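You operate a simulated robot arm through the tools that you are given. There is no shell and no other tool.

The job below is to be done with a simulated two-armed robot. You get a single attempt, and the scene is never put back.

TASK
Pump soap into the sink twice and set the grey mug and the yellow egg cup in to soak.
Fine: the bottle ends on the top over the drawers. Set down upright: soap bottle, grey mug, what you pick out.

It is judged by the outcome, as a careful person would: the job done as asked, and still so three seconds after it is handed in. It fails if anything else is knocked over, pushed out of place, dropped, spilled or broken.

THE ROBOT
Two 7-joint arms with two-finger parallel grippers on one trunk that stands fixed in place. Base frame: the origin is at the foot of the trunk, x ahead of it, y to its left, z up. Lengths are in m, angles in rad, forces in N, time in s.
The left shoulder is at [0.07, 0.163, 1.245], the right one opposite. With the tool pointing down near the work surface each hand reaches from about 0.24 to 0.84 m from the base axis, measured 20 degrees to its own side. Payload 3.43 kg a hand.
The TCP of each hand is the grasp point between the finger pads, 0.034 m short of the fingertips. In the tool frame z runs along the fingers and y along their closing line. The gripper opens to 0.128 m. The fingers are 0.024 m wide and 0.012 m thick; the gripper's body (0.048 by 0.13 m) begins 0.096 m behind the TCP.
Orientation is that of the tool frame in the base frame, as [roll, pitch, yaw] about the fixed x, y, z axes, in that order (R = Rz(yaw) Ry(pitch) Rx(roll)). With the fingers straight down and closing along the base's y, the tool's x points along the base's -x, its y along +y and its z along -z.

THE INTERFACE
- The arms move only by the tool step_arm. It takes "left_motion", "right_motion" or both (then of equal length, played together; a hand with none holds still); each is a list of rows, each a list of 7 numbers: the shift along the tool's x, y, z in m, then the turn, a rotation vector about the tool's x, y, z in rad, then the opening, from 0 (shut) to 1 (fully open). In form: [[dx, dy, dz, rx, ry, rz, jaw], ...]. A call has 1 to 20 rows; each row is the pose to reach, as a shift and turn from the pose commanded when the call began, along the tool's axes at that moment. A row lasts 0.2 s, in which the tool goes at most 0.05 m and 0.15 rad; a call with a longer step from one row to the next is refused whole, and so is a gripper value outside its range. Where a pose cannot be reached the arm comes as near as it can. A force on the tool above 40 N (or 10 N above the force at the start of the call, whichever is more), or a blocked arm, ends the call early, and 0.2 s more pass. Each finger travels about 0.153 m/s and halts on what it meets, pressing with about 23 N; the grip force reading is that of the motor and also rises with nothing between the fingers. The clock runs only during rows and for 0.2 s after the last one: add rows that repeat a pose to give the fingers time. The reply holds the time, the measured pose of the TCP, the force on the tool along the base axes, the opening and the grip force, in the units named above and with some noise, with the torque about the TCP (base axes, N m) and any sound that the robot's microphone picked up, and new pictures: "show" is both (left out), scene, wrist or none (wrist: the cameras of the hands that moved).
- Cameras (640 x 400 px; columns grow to the right, rows downward): "scene" is now at [0.1212, 0.0485, 1.4671]; the picture's right is [0.58, -0.82, -0.00], its down [-0.51, -0.36, -0.79] and it looks along [0.64, 0.45, -0.62] (base axes); focal length 240 px, centre (320, 200). "left" rides on the left gripper at [0.076, 0.011, -0.16] in its tool frame; the picture's right is [-0.15, 0.99, 0.00], its down [-0.88, -0.13, -0.46] and it looks along [-0.45, -0.07, 0.89] (tool axes); focal length 234 px, centre (320, 200). "right" rides on the right gripper at [0.076, -0.011, -0.16] in its tool frame; the picture's right is [0.15, 0.99, 0.00], its down [-0.88, 0.13, -0.46] and it looks along [-0.45, 0.07, 0.89] (tool axes); focal length 234 px, centre (320, 200). There is no depth. A picture from a camera that has moved, and an enlarged one, comes with that camera's place and axes in the base frame and with its lens.
- slide_trunk(by): slides the trunk up (or, below 0, down) by that many m; the arms and the scene camera ride with it, the base frame stays. It gives what a move gives, with no picture.
- aim_head(pan, tilt): turns the head with the scene camera to pan (to the left, within 1.501 rad either way) and tilt (down, from -0.506 to 1.204), counted from straight ahead of the robot. It gives what a move gives, and a new picture of the scene camera.
- close_up(camera, box): a new picture of the part [left, top, right, bottom] of that camera's present view, enlarged. It takes no simulated time.
- finish_job(): hands the job in; it is judged then, once.

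Nothing tells you positions but the pictures and the camera data. Unless the task says otherwise, let go and move clear before handing in.

The tools are called after ">>>" by a JSON object that holds its "api" and its "payload". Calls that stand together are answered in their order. step_arm: Moves the arms, as the interface text tells. Its arguments: {"type":"object","properties":{"left_motion":{"type":"array","items":{"type":"array","items":{"type":"number"}}},"right_motion":{"type":"array","items":{"type":"array","items":{"type":"number"}}},"show":{"type":"string","enum":["both","scene","wrist","none"]}},"required":[]} The other tools are called the same way: slide_trunk (by) moves the trunk up or down; aim_head (pan, tilt) turns the head that bears the scene camera; close_up (camera, box) takes an enlarged picture of a part of a camera's view; finish_job () hands the job in.

At the start:

```text
clock: 0.0
left_position: [0.4249, 0.6104, 1.3069]
left_ee_rot: [-3.141, 0.001, 3.14]
left_force: [-0.4, -0.8, -0.1]
left_moment: [-0.01, -0.04, -0.04]
left_finger_gap: 0.1281
left_gripper_force: 0.0
right_position: [0.5969, 0.0722, 1.2825]
right_ee_rot: [3.141, 0.001, 3.14]
right_force: [-0.4, 0.0, -0.8]
right_moment: [0.0, 0.01, 0.02]
right_finger_gap: 0.1281
right_gripper_force: 0.1
trunk travel left (down, up): [-0.725, 0.215]
head pan, tilt (commanded): [0.614, 0.665]
```

scene: 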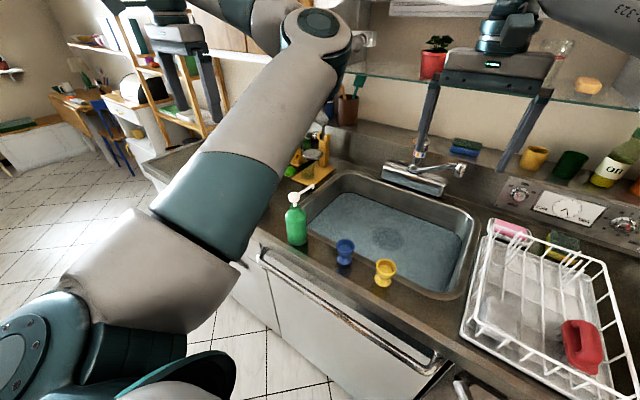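
right: 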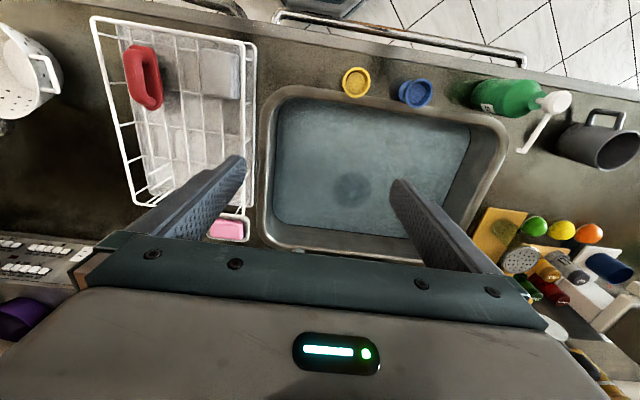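
left: 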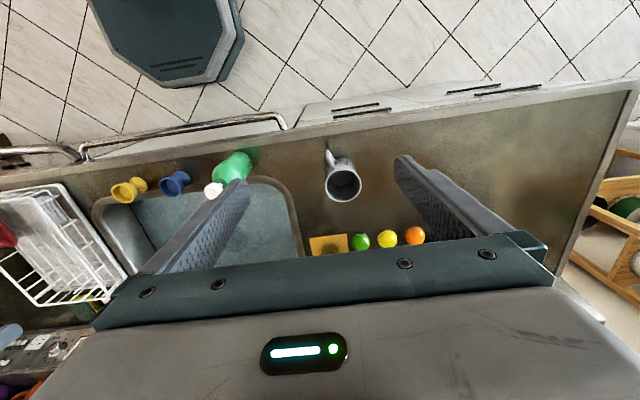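

I see a counter with a sink of water; a green soap pump bottle, a blue egg cup and a yellow egg cup sit along the sink's front edge, and the grey mug is left of the sink (hidden from the scene camera by the left arm). I'll take enlarged looks first to locate things.

>>> {"api": "close_up", "payload": {"camera": "scene", "box": [240, 120, 480, 310]}}

>>> {"api": "close_up", "payload": {"camera": "left", "box": [80, 110, 460, 270]}}

>>> {"api": "close_up", "payload": {"camera": "right", "box": [320, 50, 640, 250]}}

```text
2.11 times, centred on (360, 215) of scene
camera zoom: at [0.1212, 0.0485, 1.4671], right [0.58, -0.82, 0.0], down [-0.51, -0.36, -0.79], along [0.64, 0.45, -0.62], focal length 505 px, centre (236, 168)
```

zoom: 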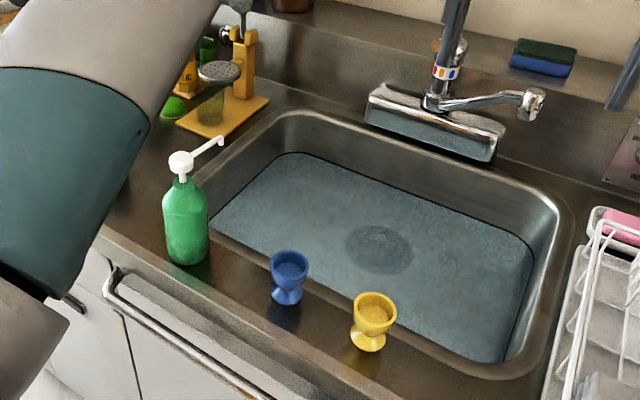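

```text
1.68 times, centred on (270, 190) of left
camera zoom: at [0.3486, 0.6222, 1.4654], right [0.15, 0.99, 0.0], down [0.88, -0.13, 0.46], along [0.45, -0.07, -0.89], focal length 394 px, centre (404, 217)
```

zoom: 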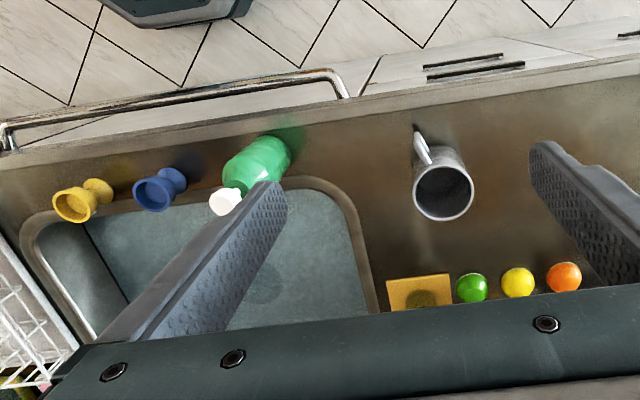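

```text
2.00 times, centred on (480, 150) of right
camera zoom: at [0.5207, 0.0596, 1.4401], right [-0.15, 0.99, 0.0], down [0.88, 0.13, 0.46], along [0.45, 0.07, -0.89], focal length 468 px, centre (0, 300)
```

zoom: 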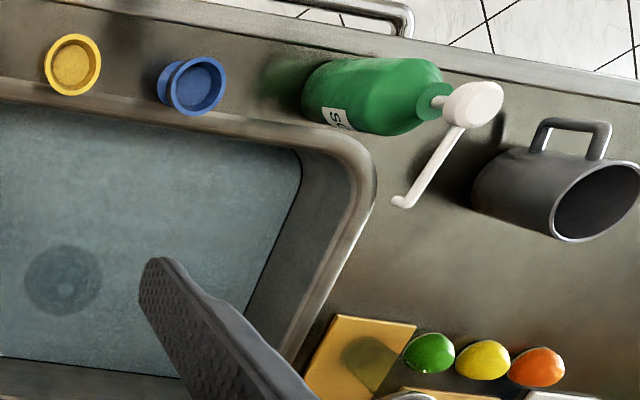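

The counter looks to be near z=0.90, with the yellow egg cup near (0.51, 0.125), the blue one near (0.52, 0.24), the bottle near (0.50, 0.40) with its spout pointing +x, and the mug near (0.55, 0.64). I'll zoom in on details and look around for the drawers.

>>> {"api": "close_up", "payload": {"camera": "scene", "box": [270, 170, 370, 270]}}

>>> {"api": "close_up", "payload": {"camera": "right", "box": [440, 60, 600, 160]}}

>>> {"api": "aim_head", "payload": {"pan": 0.75, "tilt": 1.1}}

>>> {"api": "aim_head", "payload": {"pan": 0.0, "tilt": 0.9}}

```text
4.00 times, centred on (320, 220) of scene
camera zoom: at [0.1212, 0.0485, 1.4671], right [0.58, -0.82, 0.0], down [-0.51, -0.36, -0.79], along [0.64, 0.45, -0.62], focal length 959 px, centre (320, 120)
```

zoom: 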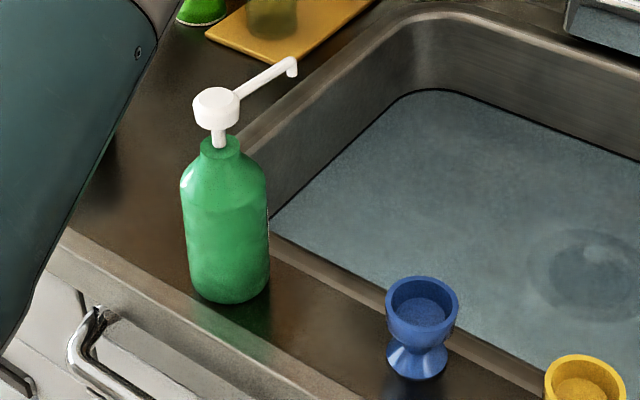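

```text
4.00 times, centred on (520, 110) of right
camera zoom: at [0.5207, 0.0596, 1.4401], right [-0.15, 0.99, 0.0], down [0.88, 0.13, 0.46], along [0.45, 0.07, -0.89], focal length 937 px, centre (-480, 560)
```

zoom: 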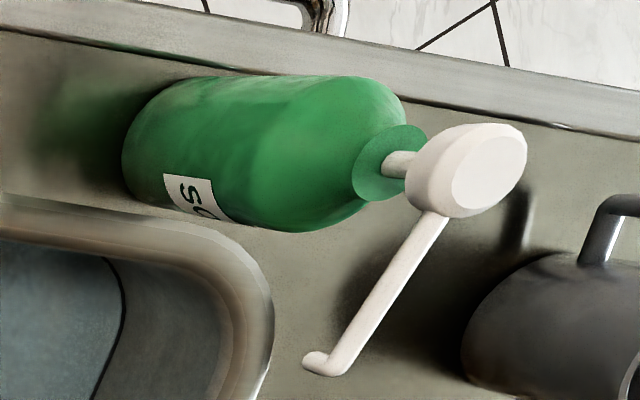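

```text
clock: 0.9
left_position: [0.4237, 0.6106, 1.3062]
left_ee_rot: [-3.141, 0.001, 3.141]
left_force: [0.3, 0.5, -0.1]
left_moment: [0.02, 0.03, -0.02]
left_finger_gap: 0.128
left_gripper_force: 0.1
right_position: [0.5971, 0.0715, 1.281]
right_ee_rot: [3.14, 0.0, -3.14]
right_force: [-0.7, 0.0, -0.1]
right_moment: [-0.04, -0.01, 0.03]
right_finger_gap: 0.1282
right_gripper_force: 0.2
trunk travel left (down, up): [-0.725, 0.215]
head pan, tilt (commanded): [0.75, 1.1]
camera scene: at [0.0969, 0.0419, 1.4342], right [0.68, -0.73, 0.0], down [-0.65, -0.61, -0.45], along [0.33, 0.31, -0.89], focal length 240 px, centre (320, 200)
```

scene: 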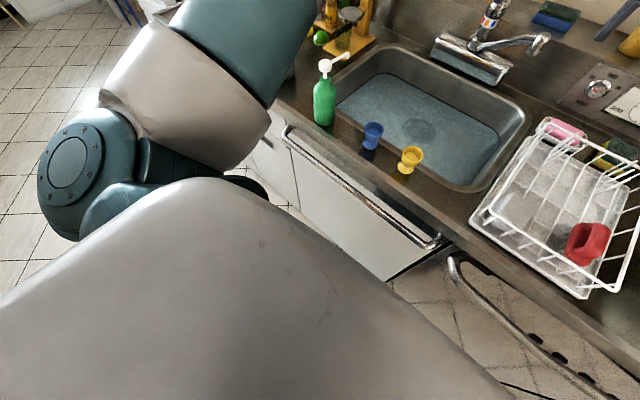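

```text
clock: 2.0
left_position: [0.4238, 0.6101, 1.306]
left_ee_rot: [-3.141, 0.0, 3.138]
left_force: [-0.1, -0.6, 0.0]
left_moment: [0.05, 0.01, -0.05]
left_finger_gap: 0.128
left_gripper_force: 0.0
right_position: [0.5964, 0.0713, 1.2797]
right_ee_rot: [3.141, 0.0, 3.141]
right_force: [0.4, -0.3, -0.1]
right_moment: [-0.01, 0.01, -0.01]
right_finger_gap: 0.1278
right_gripper_force: 0.0
trunk travel left (down, up): [-0.725, 0.215]
head pan, tilt (commanded): [0.0, 0.901]
camera scene: at [0.1262, -0.0011, 1.448], right [0.0, -1.0, 0.0], down [-0.78, 0.0, -0.62], along [0.62, 0.0, -0.78], focal length 240 px, centre (320, 200)
```

scene: 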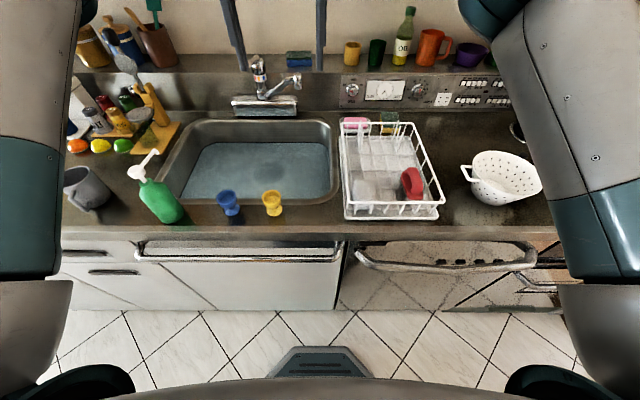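

The drawers are under the stretch of counter left of the sink, where the mug stands; the bottle now stands over the sink cabinet. I'll zoom in on the sink rim, the cabinet fronts, and the mug.

>>> {"api": "close_up", "payload": {"camera": "scene", "box": [60, 110, 220, 210]}}

>>> {"api": "close_up", "payload": {"camera": "scene", "box": [180, 110, 340, 210]}}

>>> {"api": "close_up", "payload": {"camera": "scene", "box": [50, 200, 290, 320]}}

>>> {"api": "close_up", "payload": {"camera": "left", "box": [280, 80, 640, 260]}}

```text
4.00 times, centred on (140, 160) of scene
camera zoom: at [0.1262, -0.0011, 1.448], right [0.0, -1.0, 0.0], down [-0.78, 0.0, -0.62], along [0.62, 0.0, -0.78], focal length 959 px, centre (1040, 360)
```

zoom: 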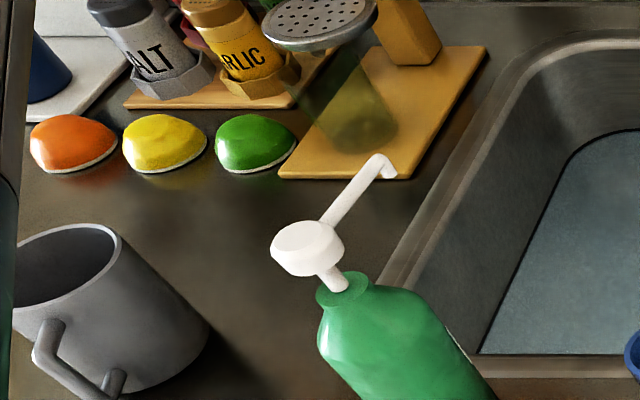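

```text
4.00 times, centred on (260, 160) of scene
camera zoom: at [0.1262, -0.0011, 1.448], right [0.0, -1.0, 0.0], down [-0.78, 0.0, -0.62], along [0.62, 0.0, -0.78], focal length 959 px, centre (560, 360)
```

zoom: 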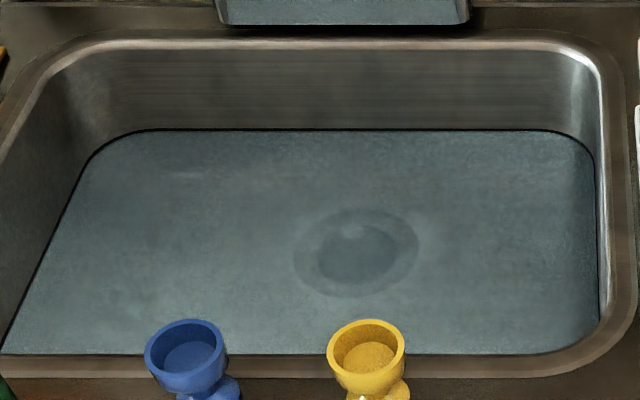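

```text
2.67 times, centred on (170, 260) of scene
camera zoom: at [0.1262, -0.0011, 1.448], right [0.0, -1.0, 0.0], down [-0.78, 0.0, -0.62], along [0.62, 0.0, -0.78], focal length 639 px, centre (720, 40)
```

zoom: 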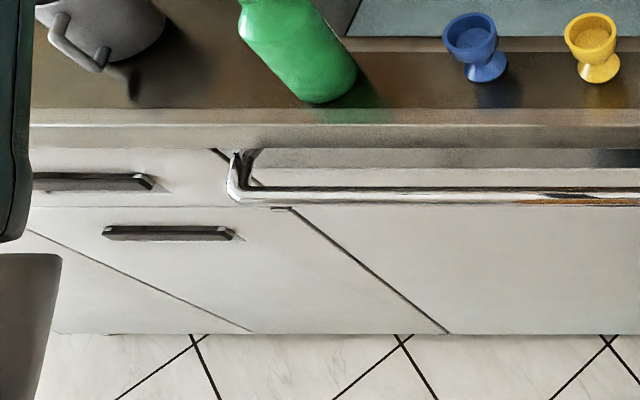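

```text
1.78 times, centred on (460, 170) of left
camera zoom: at [0.3486, 0.6222, 1.4654], right [0.15, 0.99, 0.0], down [0.88, -0.13, 0.46], along [0.45, -0.07, -0.89], focal length 416 px, centre (71, 253)
```

zoom: 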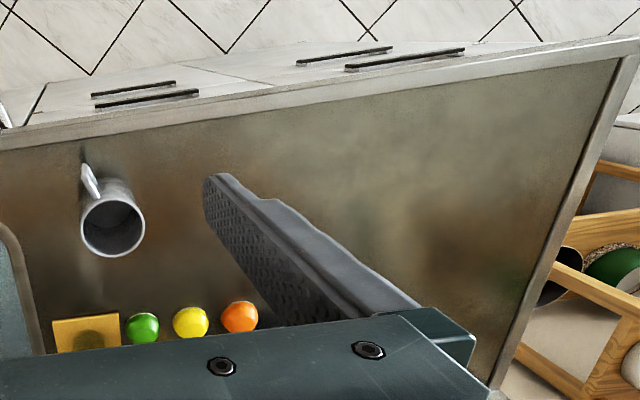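

The drawers begin at about y=0.60, to the left of the sink cabinet. The bottle goes there at the end. I'll start with the yellow egg cup using the right hand: hover above it and refine its position.

>>> {"api": "step_arm", "payload": {"right_motion": [[0.017, 0.011, 0.032, 0, 0, 0, 0.9], [0.034, 0.022, 0.064, 0, 0, 0, 0.8], [0.051, 0.033, 0.096, 0, 0, 0, 0.7], [0.067, 0.043, 0.128, 0, 0, 0, 0.7], [0.083, 0.053, 0.16, 0, 0, 0, 0.7], [0.083, 0.053, 0.16, 0, 0, 0, 0.7]], "show": "both"}}

```text
clock: 3.4
left_position: [0.4243, 0.6099, 1.3059]
left_ee_rot: [-3.141, 0.0, 3.139]
left_force: [0.0, -0.5, 0.7]
left_moment: [-0.01, -0.04, 0.0]
left_finger_gap: 0.1278
left_gripper_force: 0.1
right_position: [0.5135, 0.1223, 1.1191]
right_ee_rot: [-3.142, -0.001, -3.141]
right_force: [-0.1, -0.2, 0.6]
right_moment: [0.0, -0.01, 0.01]
right_finger_gap: 0.0896
right_gripper_force: 0.1
trunk travel left (down, up): [-0.725, 0.215]
head pan, tilt (commanded): [0.0, 0.901]
camera scene: at [0.126, -0.0014, 1.4481], right [0.0, -1.0, 0.0], down [-0.78, 0.0, -0.62], along [0.62, 0.0, -0.78], focal length 240 px, centre (320, 200)
camera right: at [0.4368, 0.1109, 1.2785], right [-0.15, 0.99, 0.0], down [0.88, 0.13, 0.46], along [0.45, 0.07, -0.89], focal length 234 px, centre (320, 200)
```

scene: 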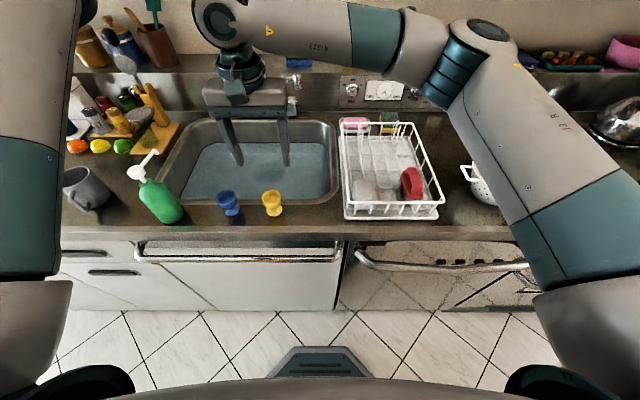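
right: 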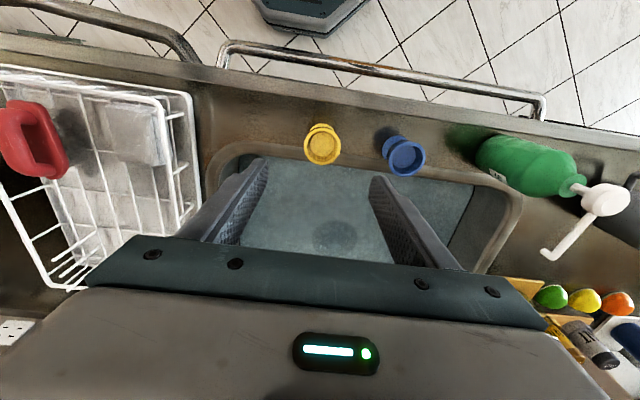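

The egg cup's rim is at about (0.512, 0.126, 0.972), right under the right hand. I descend around it and close.

>>> {"api": "step_arm", "payload": {"right_motion": [[0.001, 0.004, 0.04, 0, 0, 0, 0.7], [0.001, 0.004, 0.08, 0, 0, 0, 0.7], [0.001, 0.004, 0.12, 0, 0, 0, 0.7], [0.001, 0.004, 0.15, 0, 0, 0, 0.7], [0.001, 0.004, 0.162, 0, 0, 0, 0.7], [0.001, 0.004, 0.162, 0, 0, 0, 0.7]], "show": "both"}}

```text
clock: 4.8
left_position: [0.4239, 0.611, 1.3064]
left_ee_rot: [-3.141, 0.001, 3.139]
left_force: [-1.0, -0.5, 0.4]
left_moment: [-0.01, 0.01, 0.02]
left_finger_gap: 0.128
left_gripper_force: 0.0
right_position: [0.5132, 0.1281, 0.9568]
right_ee_rot: [3.141, 0.0, -3.139]
right_force: [0.2, 0.8, -0.4]
right_moment: [0.01, 0.0, -0.01]
right_finger_gap: 0.0896
right_gripper_force: 0.0
trunk travel left (down, up): [-0.725, 0.215]
head pan, tilt (commanded): [0.0, 0.901]
camera scene: at [0.1262, -0.0012, 1.448], right [0.0, -1.0, 0.0], down [-0.78, 0.0, -0.62], along [0.62, 0.0, -0.78], focal length 240 px, centre (320, 200)
camera right: at [0.4363, 0.1163, 1.1164], right [-0.15, 0.99, 0.0], down [0.88, 0.13, 0.46], along [0.45, 0.07, -0.89], focal length 234 px, centre (320, 200)
```

scene: 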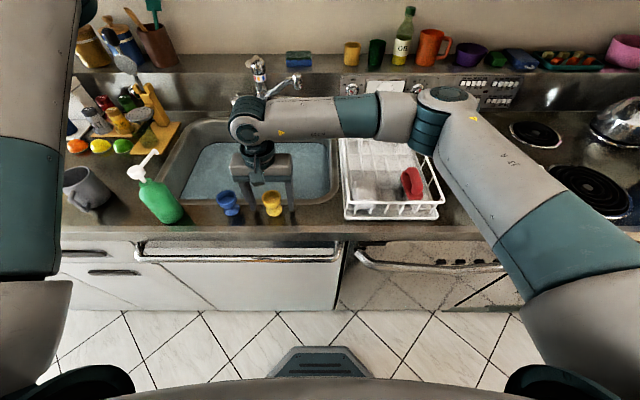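
right: 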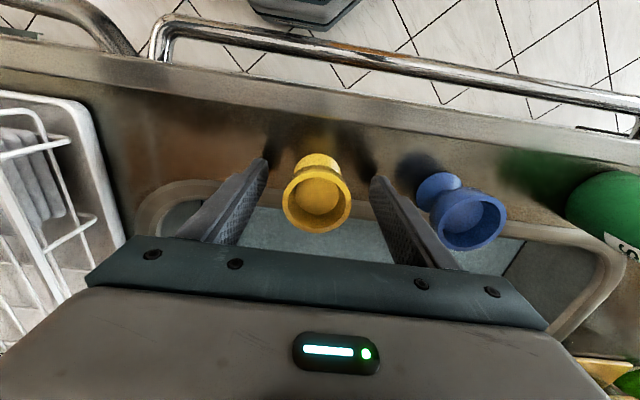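

The cup sits between the fingers. I close on it and lift straight up.

>>> {"api": "step_arm", "payload": {"right_motion": [[0.003, -0.002, 0, 0, 0, 0, 0.5], [0.003, -0.002, 0, 0, 0, 0, 0.3], [0.003, -0.002, 0, 0, 0, 0, 0], [0.003, -0.002, 0, 0, 0, 0, 0], [0.003, -0.002, 0, 0, 0, 0, 0]], "show": "wrist"}}

```text
clock: 6.0
left_position: [0.4236, 0.6098, 1.3051]
left_ee_rot: [3.142, 0.0, 3.141]
left_force: [-0.2, -0.1, 0.0]
left_moment: [0.02, -0.02, -0.01]
left_finger_gap: 0.128
left_gripper_force: 0.0
right_position: [0.51, 0.1259, 0.9578]
right_ee_rot: [3.141, 0.001, -3.141]
right_force: [0.7, 0.3, 0.1]
right_moment: [-0.01, -0.01, -0.01]
right_finger_gap: 0.0487
right_gripper_force: 22.9
trunk travel left (down, up): [-0.725, 0.215]
head pan, tilt (commanded): [0.0, 0.901]
camera right: at [0.4333, 0.1149, 1.1171], right [-0.15, 0.99, 0.0], down [0.88, 0.13, 0.46], along [0.45, 0.07, -0.89], focal length 234 px, centre (320, 200)
```

right: 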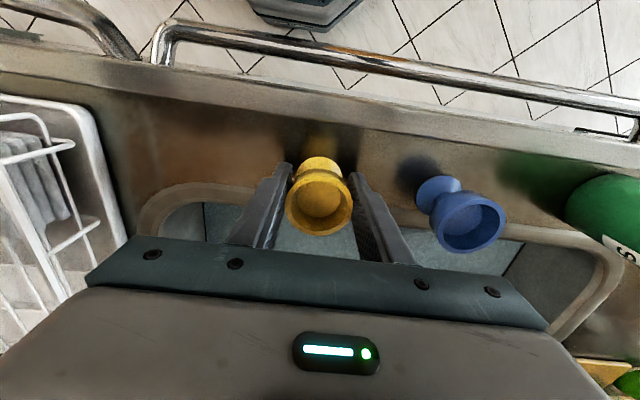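

The cup is held (gap 0.049). I lift it and carry it over the sink's right-front part, then check the view of the forearm above the dish rack.

>>> {"api": "step_arm", "payload": {"right_motion": [[0, 0, -0.03, 0, 0, 0, 0], [0, 0, -0.06, 0, 0, 0, 0], [0, 0, -0.09, 0, 0, 0, 0], [-0.04, -0.006, -0.09, 0, 0, 0, 0], [-0.08, -0.012, -0.09, 0, 0, 0, 0], [-0.12, -0.02, -0.09, 0, 0, 0, 0], [-0.15, -0.026, -0.09, 0, 0, 0, 0], [-0.15, -0.026, -0.09, 0, 0, 0, 0]], "show": "both"}}

```text
clock: 7.8
left_position: [0.4242, 0.6104, 1.3066]
left_ee_rot: [-3.141, -0.001, 3.141]
left_force: [0.0, 0.1, -1.2]
left_moment: [0.0, -0.01, 0.0]
left_finger_gap: 0.1279
left_gripper_force: 0.0
right_position: [0.6612, 0.1021, 1.05]
right_ee_rot: [-3.141, 0.002, -3.141]
right_force: [-0.8, -0.4, -0.6]
right_moment: [-0.01, -0.03, -0.01]
right_finger_gap: 0.0484
right_gripper_force: 22.8
trunk travel left (down, up): [-0.725, 0.215]
head pan, tilt (commanded): [0.0, 0.901]
camera scene: at [0.1259, -0.0011, 1.4481], right [0.0, -1.0, 0.0], down [-0.78, 0.0, -0.62], along [0.62, 0.0, -0.78], focal length 240 px, centre (320, 200)
camera right: at [0.5838, 0.0899, 1.2095], right [-0.15, 0.99, 0.0], down [0.88, 0.13, 0.46], along [0.45, 0.07, -0.89], focal length 234 px, centre (320, 200)
```

scene: 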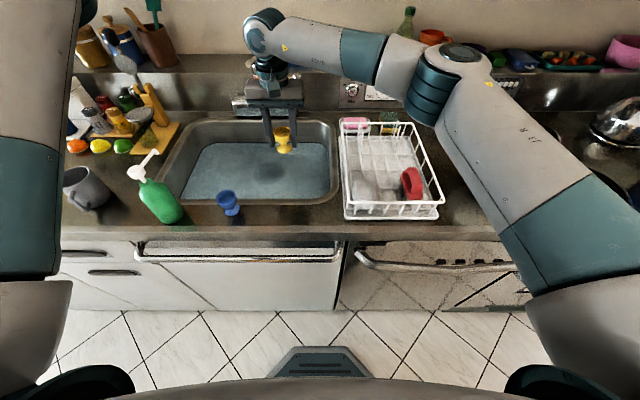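
right: 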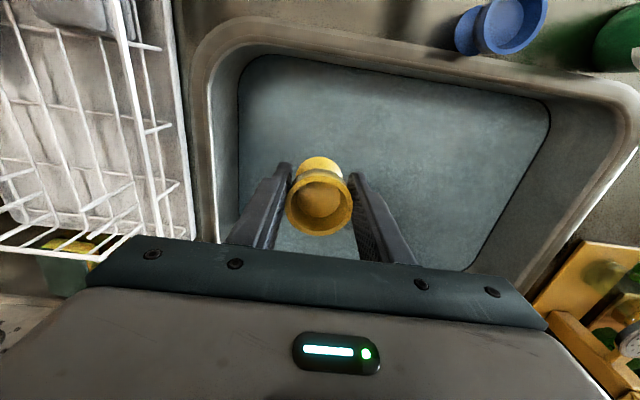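

The cup hangs over the water and the forearm is passing above the dish rack. I'll raise the trunk a little so the elbow stays high, and then lower the cup in stages.

>>> {"api": "slide_trunk", "payload": {"by": 0.08}}

>>> {"api": "step_arm", "payload": {"right_motion": [[0, 0, 0.04, 0, 0, 0, 0], [0, 0, 0.08, 0, 0, 0, 0], [0, 0, 0.12, 0, 0, 0, 0], [0, 0, 0.16, 0, 0, 0, 0], [0, 0, 0.2, 0, 0, 0, 0], [0, 0, 0.2, 0, 0, 0, 0]], "show": "both"}}

```text
clock: 9.0
left_position: [0.4234, 0.6101, 1.3862]
left_ee_rot: [-3.141, 0.0, 3.14]
left_force: [-0.6, -0.9, 0.0]
left_moment: [0.0, -0.02, -0.03]
left_finger_gap: 0.128
left_gripper_force: 0.0
right_position: [0.6605, 0.1017, 1.1302]
right_ee_rot: [3.141, 0.001, -3.141]
right_force: [0.8, -0.2, -1.1]
right_moment: [0.01, 0.02, 0.0]
right_finger_gap: 0.0489
right_gripper_force: 23.2
trunk travel left (down, up): [-0.805, 0.135]
head pan, tilt (commanded): [0.0, 0.901]
```

```text
clock: 10.4
left_position: [0.4239, 0.6116, 1.3856]
left_ee_rot: [-3.142, 0.0, 3.141]
left_force: [-1.1, 0.4, 0.3]
left_moment: [-0.02, 0.02, -0.01]
left_finger_gap: 0.1281
left_gripper_force: 0.0
right_position: [0.66, 0.1012, 0.9298]
right_ee_rot: [-3.141, -0.001, -3.141]
right_force: [-0.2, 1.3, -0.1]
right_moment: [-0.01, 0.03, 0.01]
right_finger_gap: 0.0487
right_gripper_force: 22.8
trunk travel left (down, up): [-0.805, 0.135]
head pan, tilt (commanded): [0.0, 0.901]
camera scene: at [0.1259, -0.0012, 1.5281], right [0.0, -1.0, 0.0], down [-0.78, 0.0, -0.62], along [0.62, 0.0, -0.78], focal length 240 px, centre (320, 200)
camera right: at [0.5837, 0.0898, 1.0893], right [-0.15, 0.99, 0.0], down [0.88, 0.13, 0.46], along [0.45, 0.07, -0.89], focal length 234 px, centre (320, 200)
```

scene: 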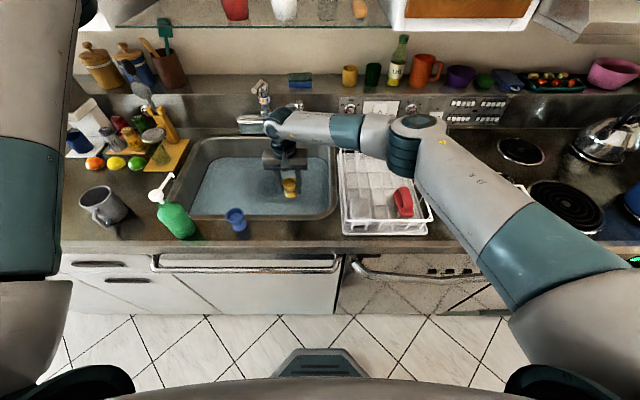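
right: 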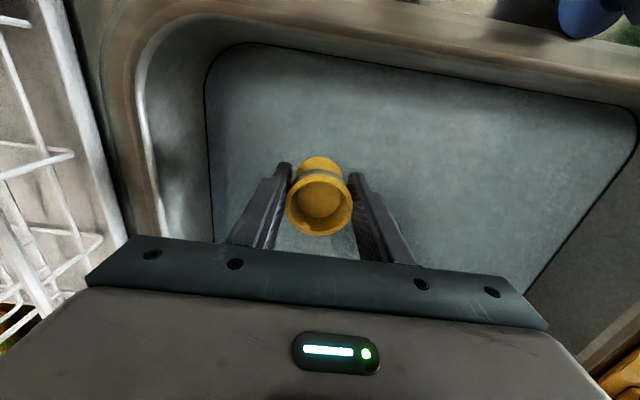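

The elbow stays well above the rack. I continue lowering the cup towards the sink floor, slowly near the bottom and watching the force.

>>> {"api": "step_arm", "payload": {"right_motion": [[0, 0, 0.03, 0, 0, 0, 0], [0, 0, 0.06, 0, 0, 0, 0], [0, 0, 0.09, 0, 0, 0, 0], [0, 0, 0.1, 0, 0, 0, 0], [0, 0, 0.105, 0, 0, 0, 0]], "show": "both"}}

```text
clock: 11.6
left_position: [0.4246, 0.6106, 1.3862]
left_ee_rot: [-3.141, 0.0, 3.139]
left_force: [1.5, -0.8, 0.7]
left_moment: [0.02, -0.01, 0.01]
left_finger_gap: 0.1282
left_gripper_force: 0.0
right_position: [0.66, 0.102, 0.8254]
right_ee_rot: [-3.141, 0.001, -3.138]
right_force: [0.4, 0.8, -0.6]
right_moment: [0.01, -0.03, -0.02]
right_finger_gap: 0.0486
right_gripper_force: 22.7
trunk travel left (down, up): [-0.805, 0.135]
head pan, tilt (commanded): [0.0, 0.901]
camera scene: at [0.1262, -0.0012, 1.528], right [0.0, -1.0, 0.0], down [-0.78, 0.0, -0.62], along [0.62, 0.0, -0.78], focal length 240 px, centre (320, 200)
camera right: at [0.5832, 0.0908, 0.9845], right [-0.15, 0.99, 0.0], down [0.88, 0.13, 0.46], along [0.45, 0.07, -0.89], focal length 234 px, centre (320, 200)
```

scene: 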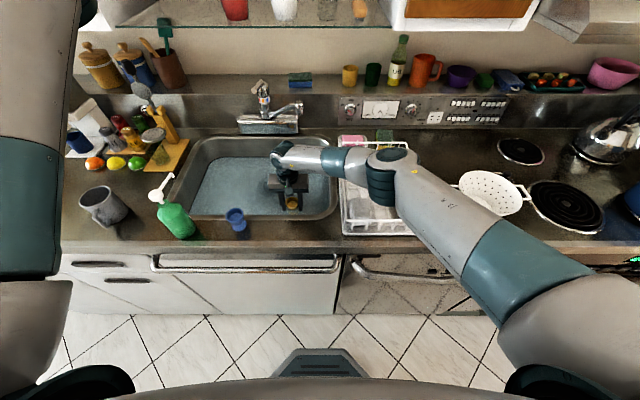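
right: 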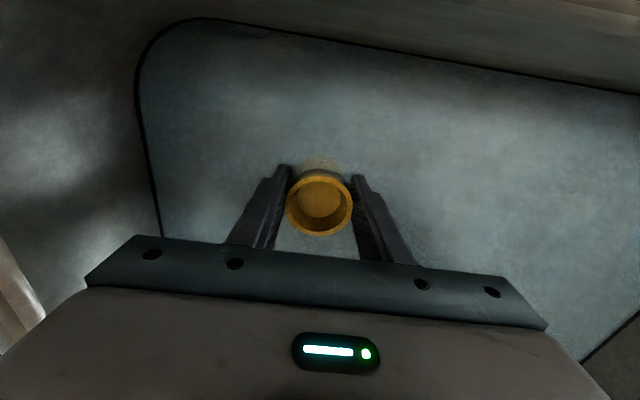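

The cup's foot is in the water. I creep down the last centimetres.

>>> {"api": "step_arm", "payload": {"right_motion": [[0, 0, 0.004, 0, 0, 0, 0], [0, 0, 0.008, 0, 0, 0, 0], [0, 0, 0.011, 0, 0, 0, 0], [0, 0, 0.011, 0, 0, 0, 0]], "show": "none"}}

```text
clock: 12.6
left_position: [0.4235, 0.6108, 1.3859]
left_ee_rot: [-3.141, 0.0, 3.14]
left_force: [-0.3, 0.0, 0.2]
left_moment: [-0.02, 0.07, 0.0]
left_finger_gap: 0.1278
left_gripper_force: 0.1
right_position: [0.6605, 0.1017, 0.8133]
right_ee_rot: [-3.141, 0.001, 3.141]
right_force: [-0.7, -0.1, -0.6]
right_moment: [-0.04, -0.02, 0.0]
right_finger_gap: 0.0487
right_gripper_force: 23.2
trunk travel left (down, up): [-0.805, 0.135]
head pan, tilt (commanded): [0.0, 0.901]
```

>>> {"api": "step_arm", "payload": {"right_motion": [[0, 0, 0.002, 0, 0, 0, 0], [0, 0, 0.004, 0, 0, 0, 0], [0, 0, 0.004, 0, 0, 0, 0]], "show": "none"}}

```text
clock: 13.4
left_position: [0.4245, 0.6106, 1.3859]
left_ee_rot: [3.141, -0.001, 3.14]
left_force: [-0.3, 0.1, 0.0]
left_moment: [0.03, 0.01, -0.02]
left_finger_gap: 0.128
left_gripper_force: 0.1
right_position: [0.6597, 0.102, 0.8091]
right_ee_rot: [-3.139, -0.001, 3.141]
right_force: [-0.6, -0.3, -0.9]
right_moment: [-0.02, 0.02, -0.05]
right_finger_gap: 0.0486
right_gripper_force: 23.1
trunk travel left (down, up): [-0.805, 0.135]
head pan, tilt (commanded): [0.0, 0.901]
```

>>> {"api": "step_arm", "payload": {"right_motion": [[0, 0, 0.002, 0, 0, 0, 0], [0, 0, 0.004, 0, 0, 0, 0], [0, 0, 0.004, 0, 0, 0, 0]], "show": "none"}}

```text
clock: 14.2
left_position: [0.4238, 0.61, 1.386]
left_ee_rot: [-3.14, -0.001, 3.139]
left_force: [-0.1, -0.3, -0.7]
left_moment: [0.01, 0.01, 0.0]
left_finger_gap: 0.128
left_gripper_force: 0.1
right_position: [0.6605, 0.1021, 0.8056]
right_ee_rot: [3.141, 0.0, -3.14]
right_force: [0.8, -0.8, -0.8]
right_moment: [-0.01, 0.0, 0.01]
right_finger_gap: 0.0487
right_gripper_force: 22.7
trunk travel left (down, up): [-0.805, 0.135]
head pan, tilt (commanded): [0.0, 0.901]
```

>>> {"api": "step_arm", "payload": {"right_motion": [[0, 0, 0.002, 0, 0, 0, 0], [0, 0, 0.004, 0, 0, 0, 0], [0, 0, 0.006, 0, 0, 0, 0], [0, 0, 0.006, 0, 0, 0, 0]], "show": "wrist"}}

```text
clock: 15.2
left_position: [0.4238, 0.611, 1.3871]
left_ee_rot: [3.141, 0.001, 3.14]
left_force: [0.2, -0.1, 0.2]
left_moment: [-0.01, -0.02, 0.0]
left_finger_gap: 0.1281
left_gripper_force: 0.1
right_position: [0.6605, 0.1022, 0.7994]
right_ee_rot: [3.141, 0.0, -3.141]
right_force: [-0.1, 0.1, -1.2]
right_moment: [0.01, 0.01, 0.01]
right_finger_gap: 0.0488
right_gripper_force: 23.0
trunk travel left (down, up): [-0.805, 0.135]
head pan, tilt (commanded): [0.0, 0.901]
camera right: at [0.5839, 0.0904, 0.9596], right [-0.15, 0.99, 0.0], down [0.88, 0.13, 0.46], along [0.45, 0.07, -0.89], focal length 234 px, centre (320, 200)
```

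right: 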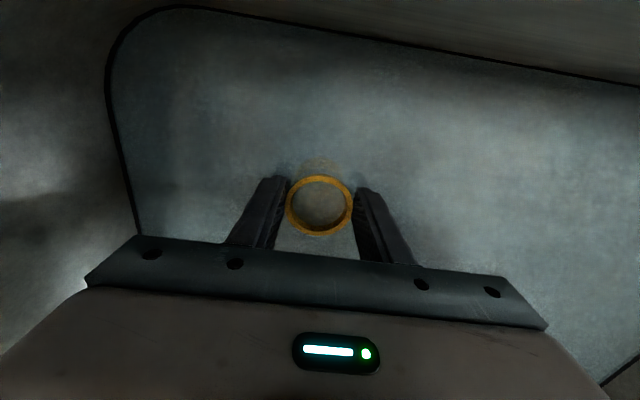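

>>> {"api": "step_arm", "payload": {"right_motion": [[0, 0, 0.002, 0, 0, 0, 0], [0, 0, 0.004, 0, 0, 0, 0], [0, 0, 0.006, 0, 0, 0, 0], [0, 0, 0.006, 0, 0, 0, 0]], "show": "none"}}

```text
clock: 16.2
left_position: [0.4241, 0.6113, 1.3867]
left_ee_rot: [-3.142, -0.001, 3.141]
left_force: [-0.1, -0.2, -1.1]
left_moment: [0.03, -0.02, 0.06]
left_finger_gap: 0.1278
left_gripper_force: 0.1
right_position: [0.6594, 0.1016, 0.7935]
right_ee_rot: [3.141, -0.001, -3.141]
right_force: [1.5, -0.1, -0.2]
right_moment: [-0.02, 0.02, 0.0]
right_finger_gap: 0.0488
right_gripper_force: 23.0
trunk travel left (down, up): [-0.805, 0.135]
head pan, tilt (commanded): [0.0, 0.901]
```

>>> {"api": "step_arm", "payload": {"right_motion": [[0, 0, 0.002, 0, 0, 0, 0], [0, 0, 0.004, 0, 0, 0, 0], [0, 0, 0.006, 0, 0, 0, 0], [0, 0, 0.006, 0, 0, 0, 0]], "show": "wrist"}}

```text
clock: 17.2
left_position: [0.4222, 0.6108, 1.3863]
left_ee_rot: [3.142, 0.002, 3.139]
left_force: [0.2, 0.0, 0.0]
left_moment: [-0.01, -0.02, 0.02]
left_finger_gap: 0.1279
left_gripper_force: 0.1
right_position: [0.6591, 0.1017, 0.79]
right_ee_rot: [-3.142, 0.004, -3.14]
right_force: [2.1, 0.6, 15.6]
right_moment: [0.05, -0.18, 0.0]
right_finger_gap: 0.0487
right_gripper_force: 23.1
trunk travel left (down, up): [-0.805, 0.135]
head pan, tilt (commanded): [0.0, 0.901]
camera right: at [0.5831, 0.0904, 0.9486], right [-0.15, 0.99, 0.0], down [0.88, 0.13, 0.46], along [0.45, 0.07, -0.89], focal length 234 px, centre (320, 200)
```

right: 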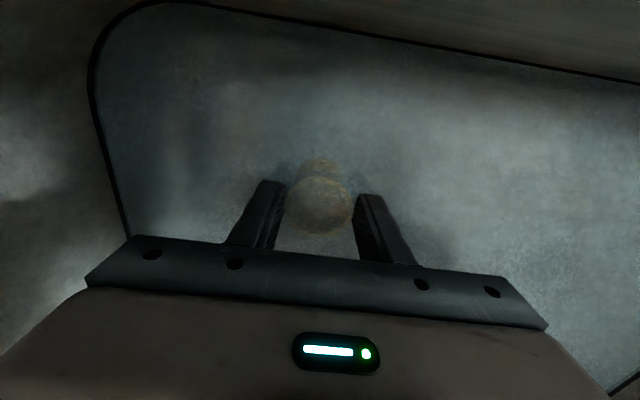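

Contact: the egg cup stands on the sink floor (floor ≈0.167 m below the counter). I relieve the pressure, open the fingers and rise.

>>> {"api": "step_arm", "payload": {"right_motion": [[0, 0, -0.0025, 0, 0, 0, 0], [0, 0, -0.0025, 0, 0, 0, 0], [0, 0, -0.0025, 0, 0, 0, 0.45], [0, 0, -0.0025, 0, 0, 0, 0.65], [0, 0, -0.0025, 0, 0, 0, 0.65]], "show": "wrist"}}

```text
clock: 18.4
left_position: [0.4249, 0.6087, 1.386]
left_ee_rot: [-3.141, 0.001, 3.14]
left_force: [-0.7, -0.5, 0.2]
left_moment: [0.01, -0.01, 0.01]
left_finger_gap: 0.128
left_gripper_force: 0.0
right_position: [0.6605, 0.1013, 0.7904]
right_ee_rot: [3.142, 0.001, 3.141]
right_force: [-1.2, -1.2, 0.1]
right_moment: [0.01, -0.01, 0.01]
right_finger_gap: 0.0831
right_gripper_force: 0.0
trunk travel left (down, up): [-0.805, 0.135]
head pan, tilt (commanded): [0.0, 0.901]
camera right: at [0.5835, 0.0899, 0.9496], right [-0.15, 0.99, 0.0], down [0.88, 0.13, 0.46], along [0.45, 0.07, -0.89], focal length 234 px, centre (320, 200)
```

right: 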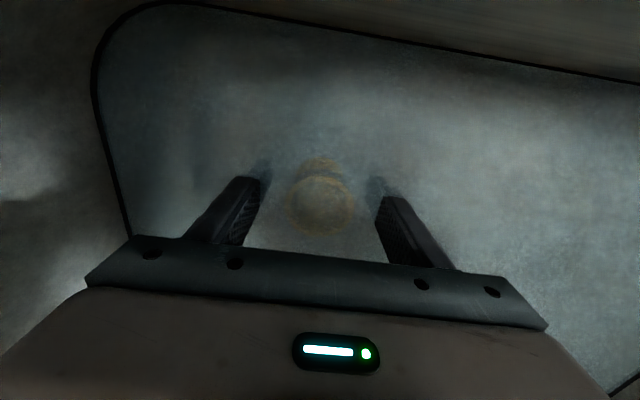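

The egg cup stands under water, upright. I rise straight up and look.

>>> {"api": "step_arm", "payload": {"right_motion": [[0, 0, -0.03, 0, 0, 0, 0.65], [0, 0, -0.07, 0, 0, 0, 0.65], [0, 0, -0.12, 0, 0, 0, 0.65], [0, 0, -0.17, 0, 0, 0, 0.65], [0, 0, -0.22, 0, 0, 0, 0.65], [0, 0, -0.27, 0, 0, 0, 0.65], [0, 0, -0.32, 0, 0, 0, 0.65], [0.04, -0.03, -0.34, 0, 0, 0, 0.65], [0.08, -0.06, -0.34, 0, 0, 0, 0.65], [0.11, -0.09, -0.34, 0, 0, 0, 0.65], [0.14, -0.12, -0.34, 0, 0, 0, 0.65]], "show": "both"}}

```text
refused: row 8 steps farther than a row can; nothing moved
```

>>> {"api": "step_arm", "payload": {"right_motion": [[0, 0, -0.03, 0, 0, 0, 0.65], [0, 0, -0.07, 0, 0, 0, 0.65], [0, 0, -0.12, 0, 0, 0, 0.65], [0, 0, -0.17, 0, 0, 0, 0.65], [0, 0, -0.22, 0, 0, 0, 0.65], [0, 0, -0.27, 0, 0, 0, 0.65], [0, 0, -0.32, 0, 0, 0, 0.65], [0.03, -0.03, -0.34, 0, 0, 0, 0.65], [0.06, -0.06, -0.34, 0, 0, 0, 0.65], [0.09, -0.09, -0.34, 0, 0, 0, 0.65], [0.12, -0.12, -0.34, 0, 0, 0, 0.65]], "show": "both"}}

```text
clock: 20.8
left_position: [0.4226, 0.6082, 1.3877]
left_ee_rot: [3.14, 0.0, 3.141]
left_force: [-0.4, -0.8, 0.3]
left_moment: [0.01, -0.01, -0.03]
left_finger_gap: 0.1279
left_gripper_force: 0.1
right_position: [0.5427, -0.0203, 1.1323]
right_ee_rot: [3.139, -0.001, -3.137]
right_force: [-0.3, 0.3, 0.5]
right_moment: [0.04, 0.0, 0.02]
right_finger_gap: 0.0832
right_gripper_force: 0.0
trunk travel left (down, up): [-0.805, 0.135]
head pan, tilt (commanded): [0.0, 0.901]
camera scene: at [0.1252, -0.0038, 1.5282], right [0.0, -1.0, 0.0], down [-0.78, 0.0, -0.62], along [0.62, 0.0, -0.78], focal length 240 px, centre (320, 200)
camera right: at [0.4648, -0.0329, 1.2916], right [-0.15, 0.99, 0.0], down [0.88, 0.13, 0.46], along [0.45, 0.07, -0.89], focal length 234 px, centre (320, 200)
```

scene: 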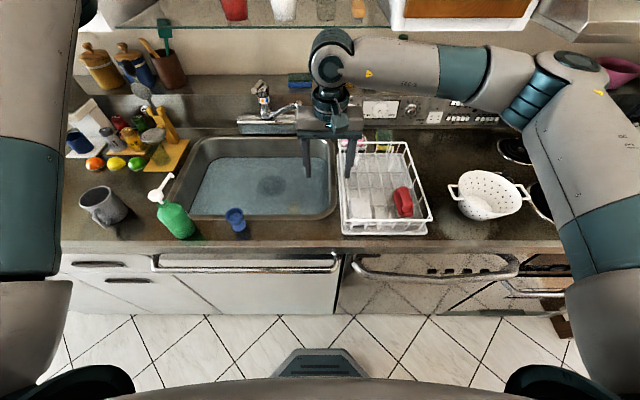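
right: 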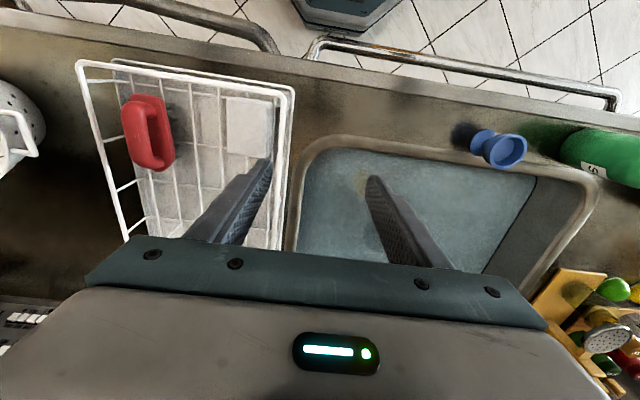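

The egg cup is faintly visible, upright in the water, and the right hand is parked. Now the left hand goes over the grey mug.

>>> {"api": "step_arm", "payload": {"left_motion": [[-0.022, 0.005, 0.043, 0, 0, 0, 1], [-0.044, 0.01, 0.086, 0, 0, 0, 1], [-0.066, 0.016, 0.128, 0, 0, 0, 1], [-0.088, 0.021, 0.171, 0, 0, 0, 1], [-0.11, 0.027, 0.213, 0, 0, 0, 1], [-0.13, 0.032, 0.25, 0, 0, 0, 1], [-0.13, 0.032, 0.25, 0, 0, 0, 1]], "show": "both"}}

```text
clock: 22.4
left_position: [0.5536, 0.6429, 1.1362]
left_ee_rot: [3.138, -0.002, 3.14]
left_force: [0.3, 0.2, -0.5]
left_moment: [0.02, 0.01, -0.02]
left_finger_gap: 0.1281
left_gripper_force: 0.0
right_position: [0.5426, -0.0206, 1.1316]
right_ee_rot: [3.141, 0.0, 3.141]
right_force: [-0.1, 1.2, -0.6]
right_moment: [0.03, -0.02, 0.02]
right_finger_gap: 0.0829
right_gripper_force: 0.1
trunk travel left (down, up): [-0.805, 0.135]
head pan, tilt (commanded): [0.0, 0.901]
camera scene: at [0.126, -0.0017, 1.5281], right [0.0, -1.0, 0.0], down [-0.78, 0.0, -0.62], along [0.62, 0.0, -0.78], focal length 240 px, centre (320, 200)
camera left: at [0.4786, 0.6544, 1.2951], right [0.15, 0.99, 0.0], down [0.88, -0.13, 0.46], along [0.45, -0.07, -0.89], focal length 234 px, centre (320, 200)
```

scene: 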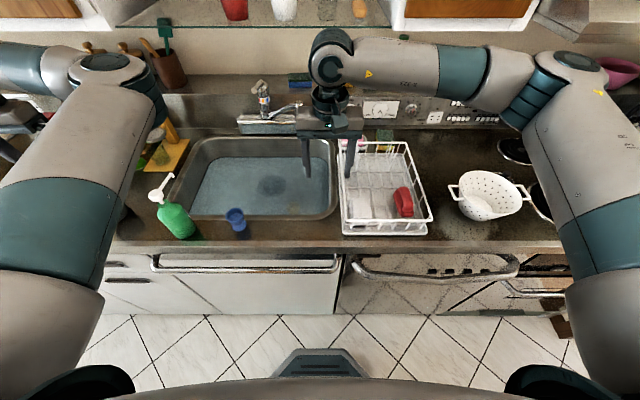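
left: 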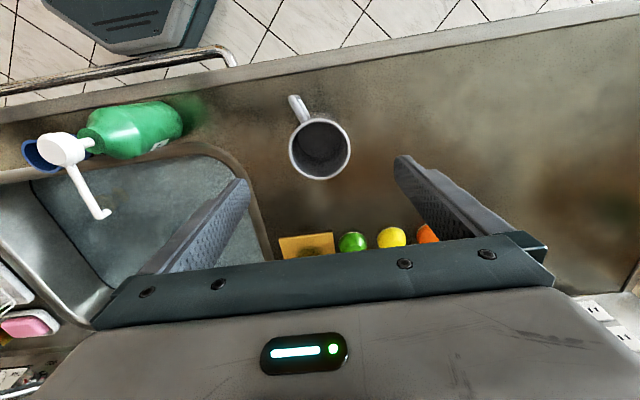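

The mug's rim is centred at (0.555, 0.642), empty, handle toward the robot. I descend straight around it with the fingers on its left and right sides.

>>> {"api": "step_arm", "payload": {"left_motion": [[-0.002, 0, 0.045, 0, 0, 0, 1], [-0.002, 0, 0.09, 0, 0, 0, 1], [-0.002, 0, 0.13, 0, 0, 0, 1], [-0.002, 0, 0.16, 0, 0, 0, 1], [-0.002, 0, 0.178, 0, 0, 0, 1], [-0.002, 0, 0.178, 0, 0, 0, 1]], "show": "wrist"}}

```text
clock: 23.8
left_position: [0.5558, 0.6423, 0.9568]
left_ee_rot: [-3.14, 0.001, 3.139]
left_force: [-0.9, 0.3, 0.8]
left_moment: [-0.01, 0.01, -0.01]
left_finger_gap: 0.1279
left_gripper_force: 0.1
right_position: [0.5429, -0.0185, 1.1309]
right_ee_rot: [3.141, -0.002, -3.141]
right_force: [0.0, 0.4, 0.4]
right_moment: [-0.02, 0.01, 0.01]
right_finger_gap: 0.0831
right_gripper_force: 0.1
trunk travel left (down, up): [-0.805, 0.135]
head pan, tilt (commanded): [0.0, 0.901]
camera left: at [0.48, 0.6533, 1.1167], right [0.15, 0.99, 0.0], down [0.88, -0.13, 0.46], along [0.45, -0.07, -0.89], focal length 234 px, centre (320, 200)
```

left: 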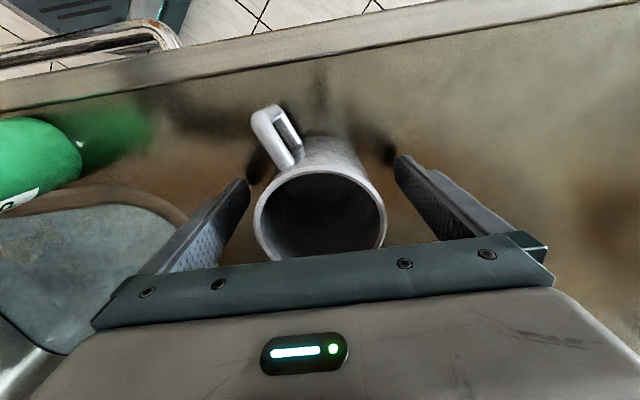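

The mug is centred between the fingers and the handle is clear of both. I close, then lift.

>>> {"api": "step_arm", "payload": {"left_motion": [[0, 0, 0, 0, 0, 0, 0.8], [0, 0, 0, 0, 0, 0, 0.6], [0, 0, 0, 0, 0, 0, 0.3], [0, 0, 0, 0, 0, 0, 0], [0, 0, 0, 0, 0, 0, 0]], "show": "wrist"}}

```text
clock: 25.0
left_position: [0.5556, 0.6414, 0.958]
left_ee_rot: [-3.14, 0.001, 3.139]
left_force: [0.8, -0.6, 0.6]
left_moment: [-0.02, 0.04, 0.0]
left_finger_gap: 0.0781
left_gripper_force: 23.3
right_position: [0.5435, -0.0189, 1.1318]
right_ee_rot: [-3.141, -0.001, -3.142]
right_force: [-0.3, -0.2, -0.4]
right_moment: [-0.03, 0.02, 0.03]
right_finger_gap: 0.0834
right_gripper_force: 0.1
trunk travel left (down, up): [-0.805, 0.135]
head pan, tilt (commanded): [0.0, 0.901]
camera left: at [0.4803, 0.6534, 1.1167], right [0.15, 0.99, 0.0], down [0.88, -0.13, 0.46], along [0.45, -0.07, -0.89], focal length 234 px, centre (320, 200)
```

left: 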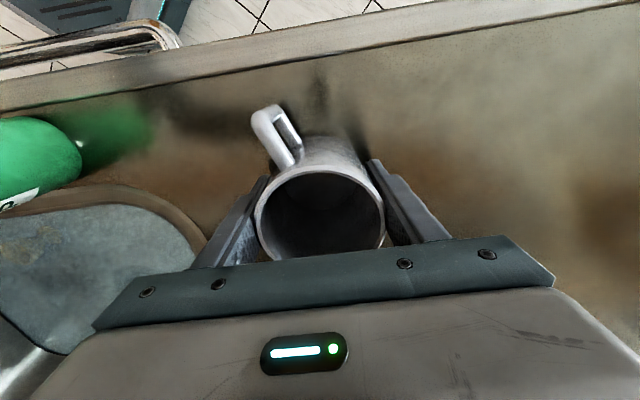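

The mug is gripped (gap 0.078). I lift it high, go forward, then sideways over the sink's left part, clear of the bottle's spout.

>>> {"api": "step_arm", "payload": {"left_motion": [[0, 0, -0.03, 0, 0, 0, 0], [0, 0, -0.07, 0, 0, 0, 0], [0, 0, -0.11, 0, 0, 0, 0], [0, 0, -0.15, 0, 0, 0, 0], [-0.04, 0, -0.16, 0, 0, 0, 0], [-0.08, 0, -0.16, 0, 0, 0, 0], [-0.12, 0, -0.16, 0, 0, 0, 0], [-0.13, -0.03, -0.16, 0, 0, 0, 0], [-0.13, -0.07, -0.16, 0, 0, 0, 0], [-0.13, -0.07, -0.16, 0, 0, 0, 0]], "show": "both"}}

```text
clock: 27.2
left_position: [0.6865, 0.5736, 1.116]
left_ee_rot: [-3.14, 0.0, 3.141]
left_force: [0.3, -0.7, -2.8]
left_moment: [-0.04, -0.05, -0.01]
left_finger_gap: 0.0783
left_gripper_force: 23.5
right_position: [0.5424, -0.0163, 1.1311]
right_ee_rot: [-3.14, 0.0, -3.139]
right_force: [1.1, -0.2, 0.2]
right_moment: [-0.04, 0.0, 0.01]
right_finger_gap: 0.0831
right_gripper_force: 0.0
trunk travel left (down, up): [-0.805, 0.135]
head pan, tilt (commanded): [0.0, 0.901]
camera scene: at [0.1262, 0.0014, 1.528], right [0.0, -1.0, 0.0], down [-0.78, 0.0, -0.62], along [0.62, 0.0, -0.78], focal length 240 px, centre (320, 200)
camera left: at [0.6119, 0.5852, 1.275], right [0.15, 0.99, 0.0], down [0.88, -0.13, 0.46], along [0.45, -0.07, -0.89], focal length 234 px, centre (320, 200)
```

scene: 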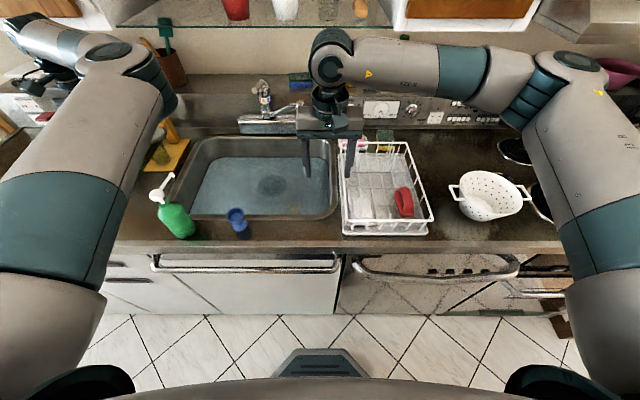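
left: 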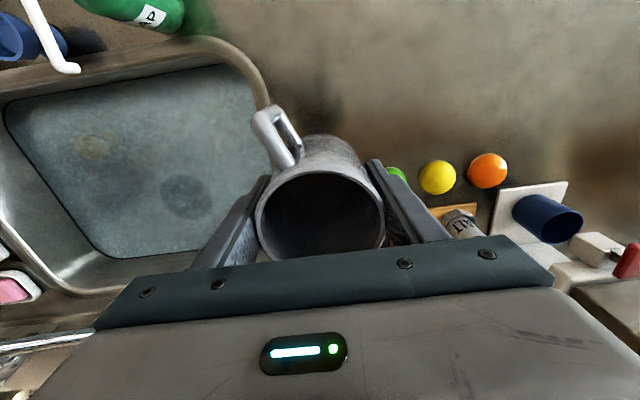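

The mug hangs clear over the left rim. I continue sideways over the sink, moving the parked right hand a little farther right to leave room for the left elbow.

>>> {"api": "step_arm", "payload": {"left_motion": [[0, -0.04, 0, 0, 0, 0, 0], [0, -0.08, 0, 0, 0, 0, 0], [0, -0.12, 0, 0, 0, 0, 0], [0, -0.16, 0, 0, 0, 0, 0], [0, -0.2, 0, 0, 0, 0, 0], [0, -0.213, 0, 0, 0, 0, 0], [0, -0.213, 0, 0, 0, 0, 0]], "right_motion": [[0, -0.02, -0.02, 0, 0, 0, 0.5], [0, -0.05, -0.04, 0, 0, 0, 0.3], [0, -0.08, -0.05, 0, 0, 0, 0], [0, -0.12, -0.05, 0, 0, 0, 0], [0, -0.14, -0.05, 0, 0, 0, 0], [0, -0.14, -0.05, 0, 0, 0, 0], [0, -0.14, -0.05, 0, 0, 0, 0]], "show": "both"}}

```text
clock: 28.8
left_position: [0.6854, 0.3605, 1.1178]
left_ee_rot: [-3.141, 0.0, 3.139]
left_force: [0.5, 0.4, -2.3]
left_moment: [-0.01, 0.01, 0.01]
left_finger_gap: 0.0781
left_gripper_force: 22.9
right_position: [0.5413, -0.1573, 1.1787]
right_ee_rot: [3.141, -0.001, -3.138]
right_force: [-0.4, -0.6, 0.1]
right_moment: [-0.02, 0.01, 0.02]
right_finger_gap: 0.0
right_gripper_force: 23.2
trunk travel left (down, up): [-0.805, 0.135]
head pan, tilt (commanded): [0.0, 0.901]
camera scene: at [0.1269, -0.0013, 1.528], right [0.0, -1.0, 0.0], down [-0.78, 0.0, -0.62], along [0.62, 0.0, -0.78], focal length 240 px, centre (320, 200)
camera right: at [0.4646, -0.1704, 1.3385], right [-0.15, 0.99, 0.0], down [0.88, 0.13, 0.46], along [0.45, 0.07, -0.89], focal length 234 px, centre (320, 200)
camera left: at [0.6098, 0.3709, 1.2762], right [0.15, 0.99, 0.0], down [0.88, -0.13, 0.46], along [0.45, -0.07, -0.89], focal length 234 px, centre (320, 200)
```

scene: 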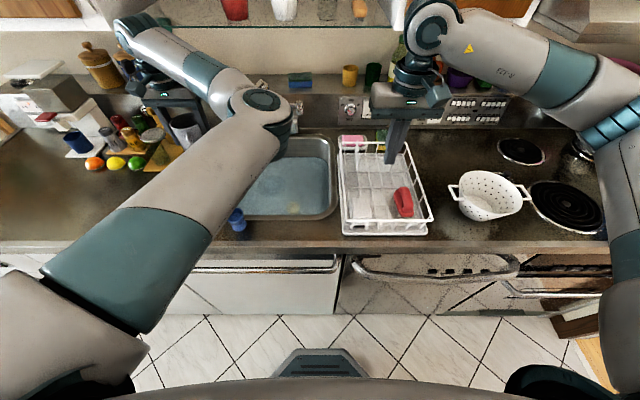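
right: 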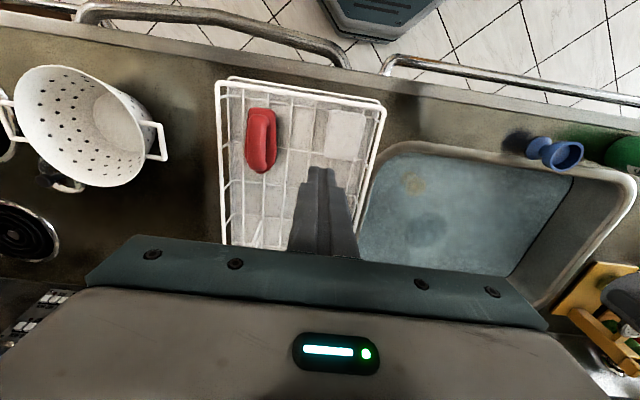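
left: 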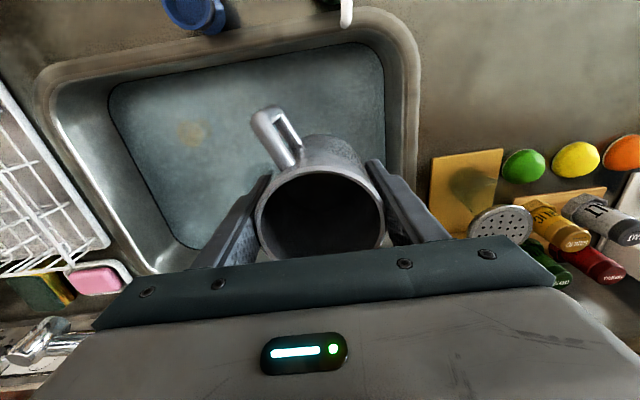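

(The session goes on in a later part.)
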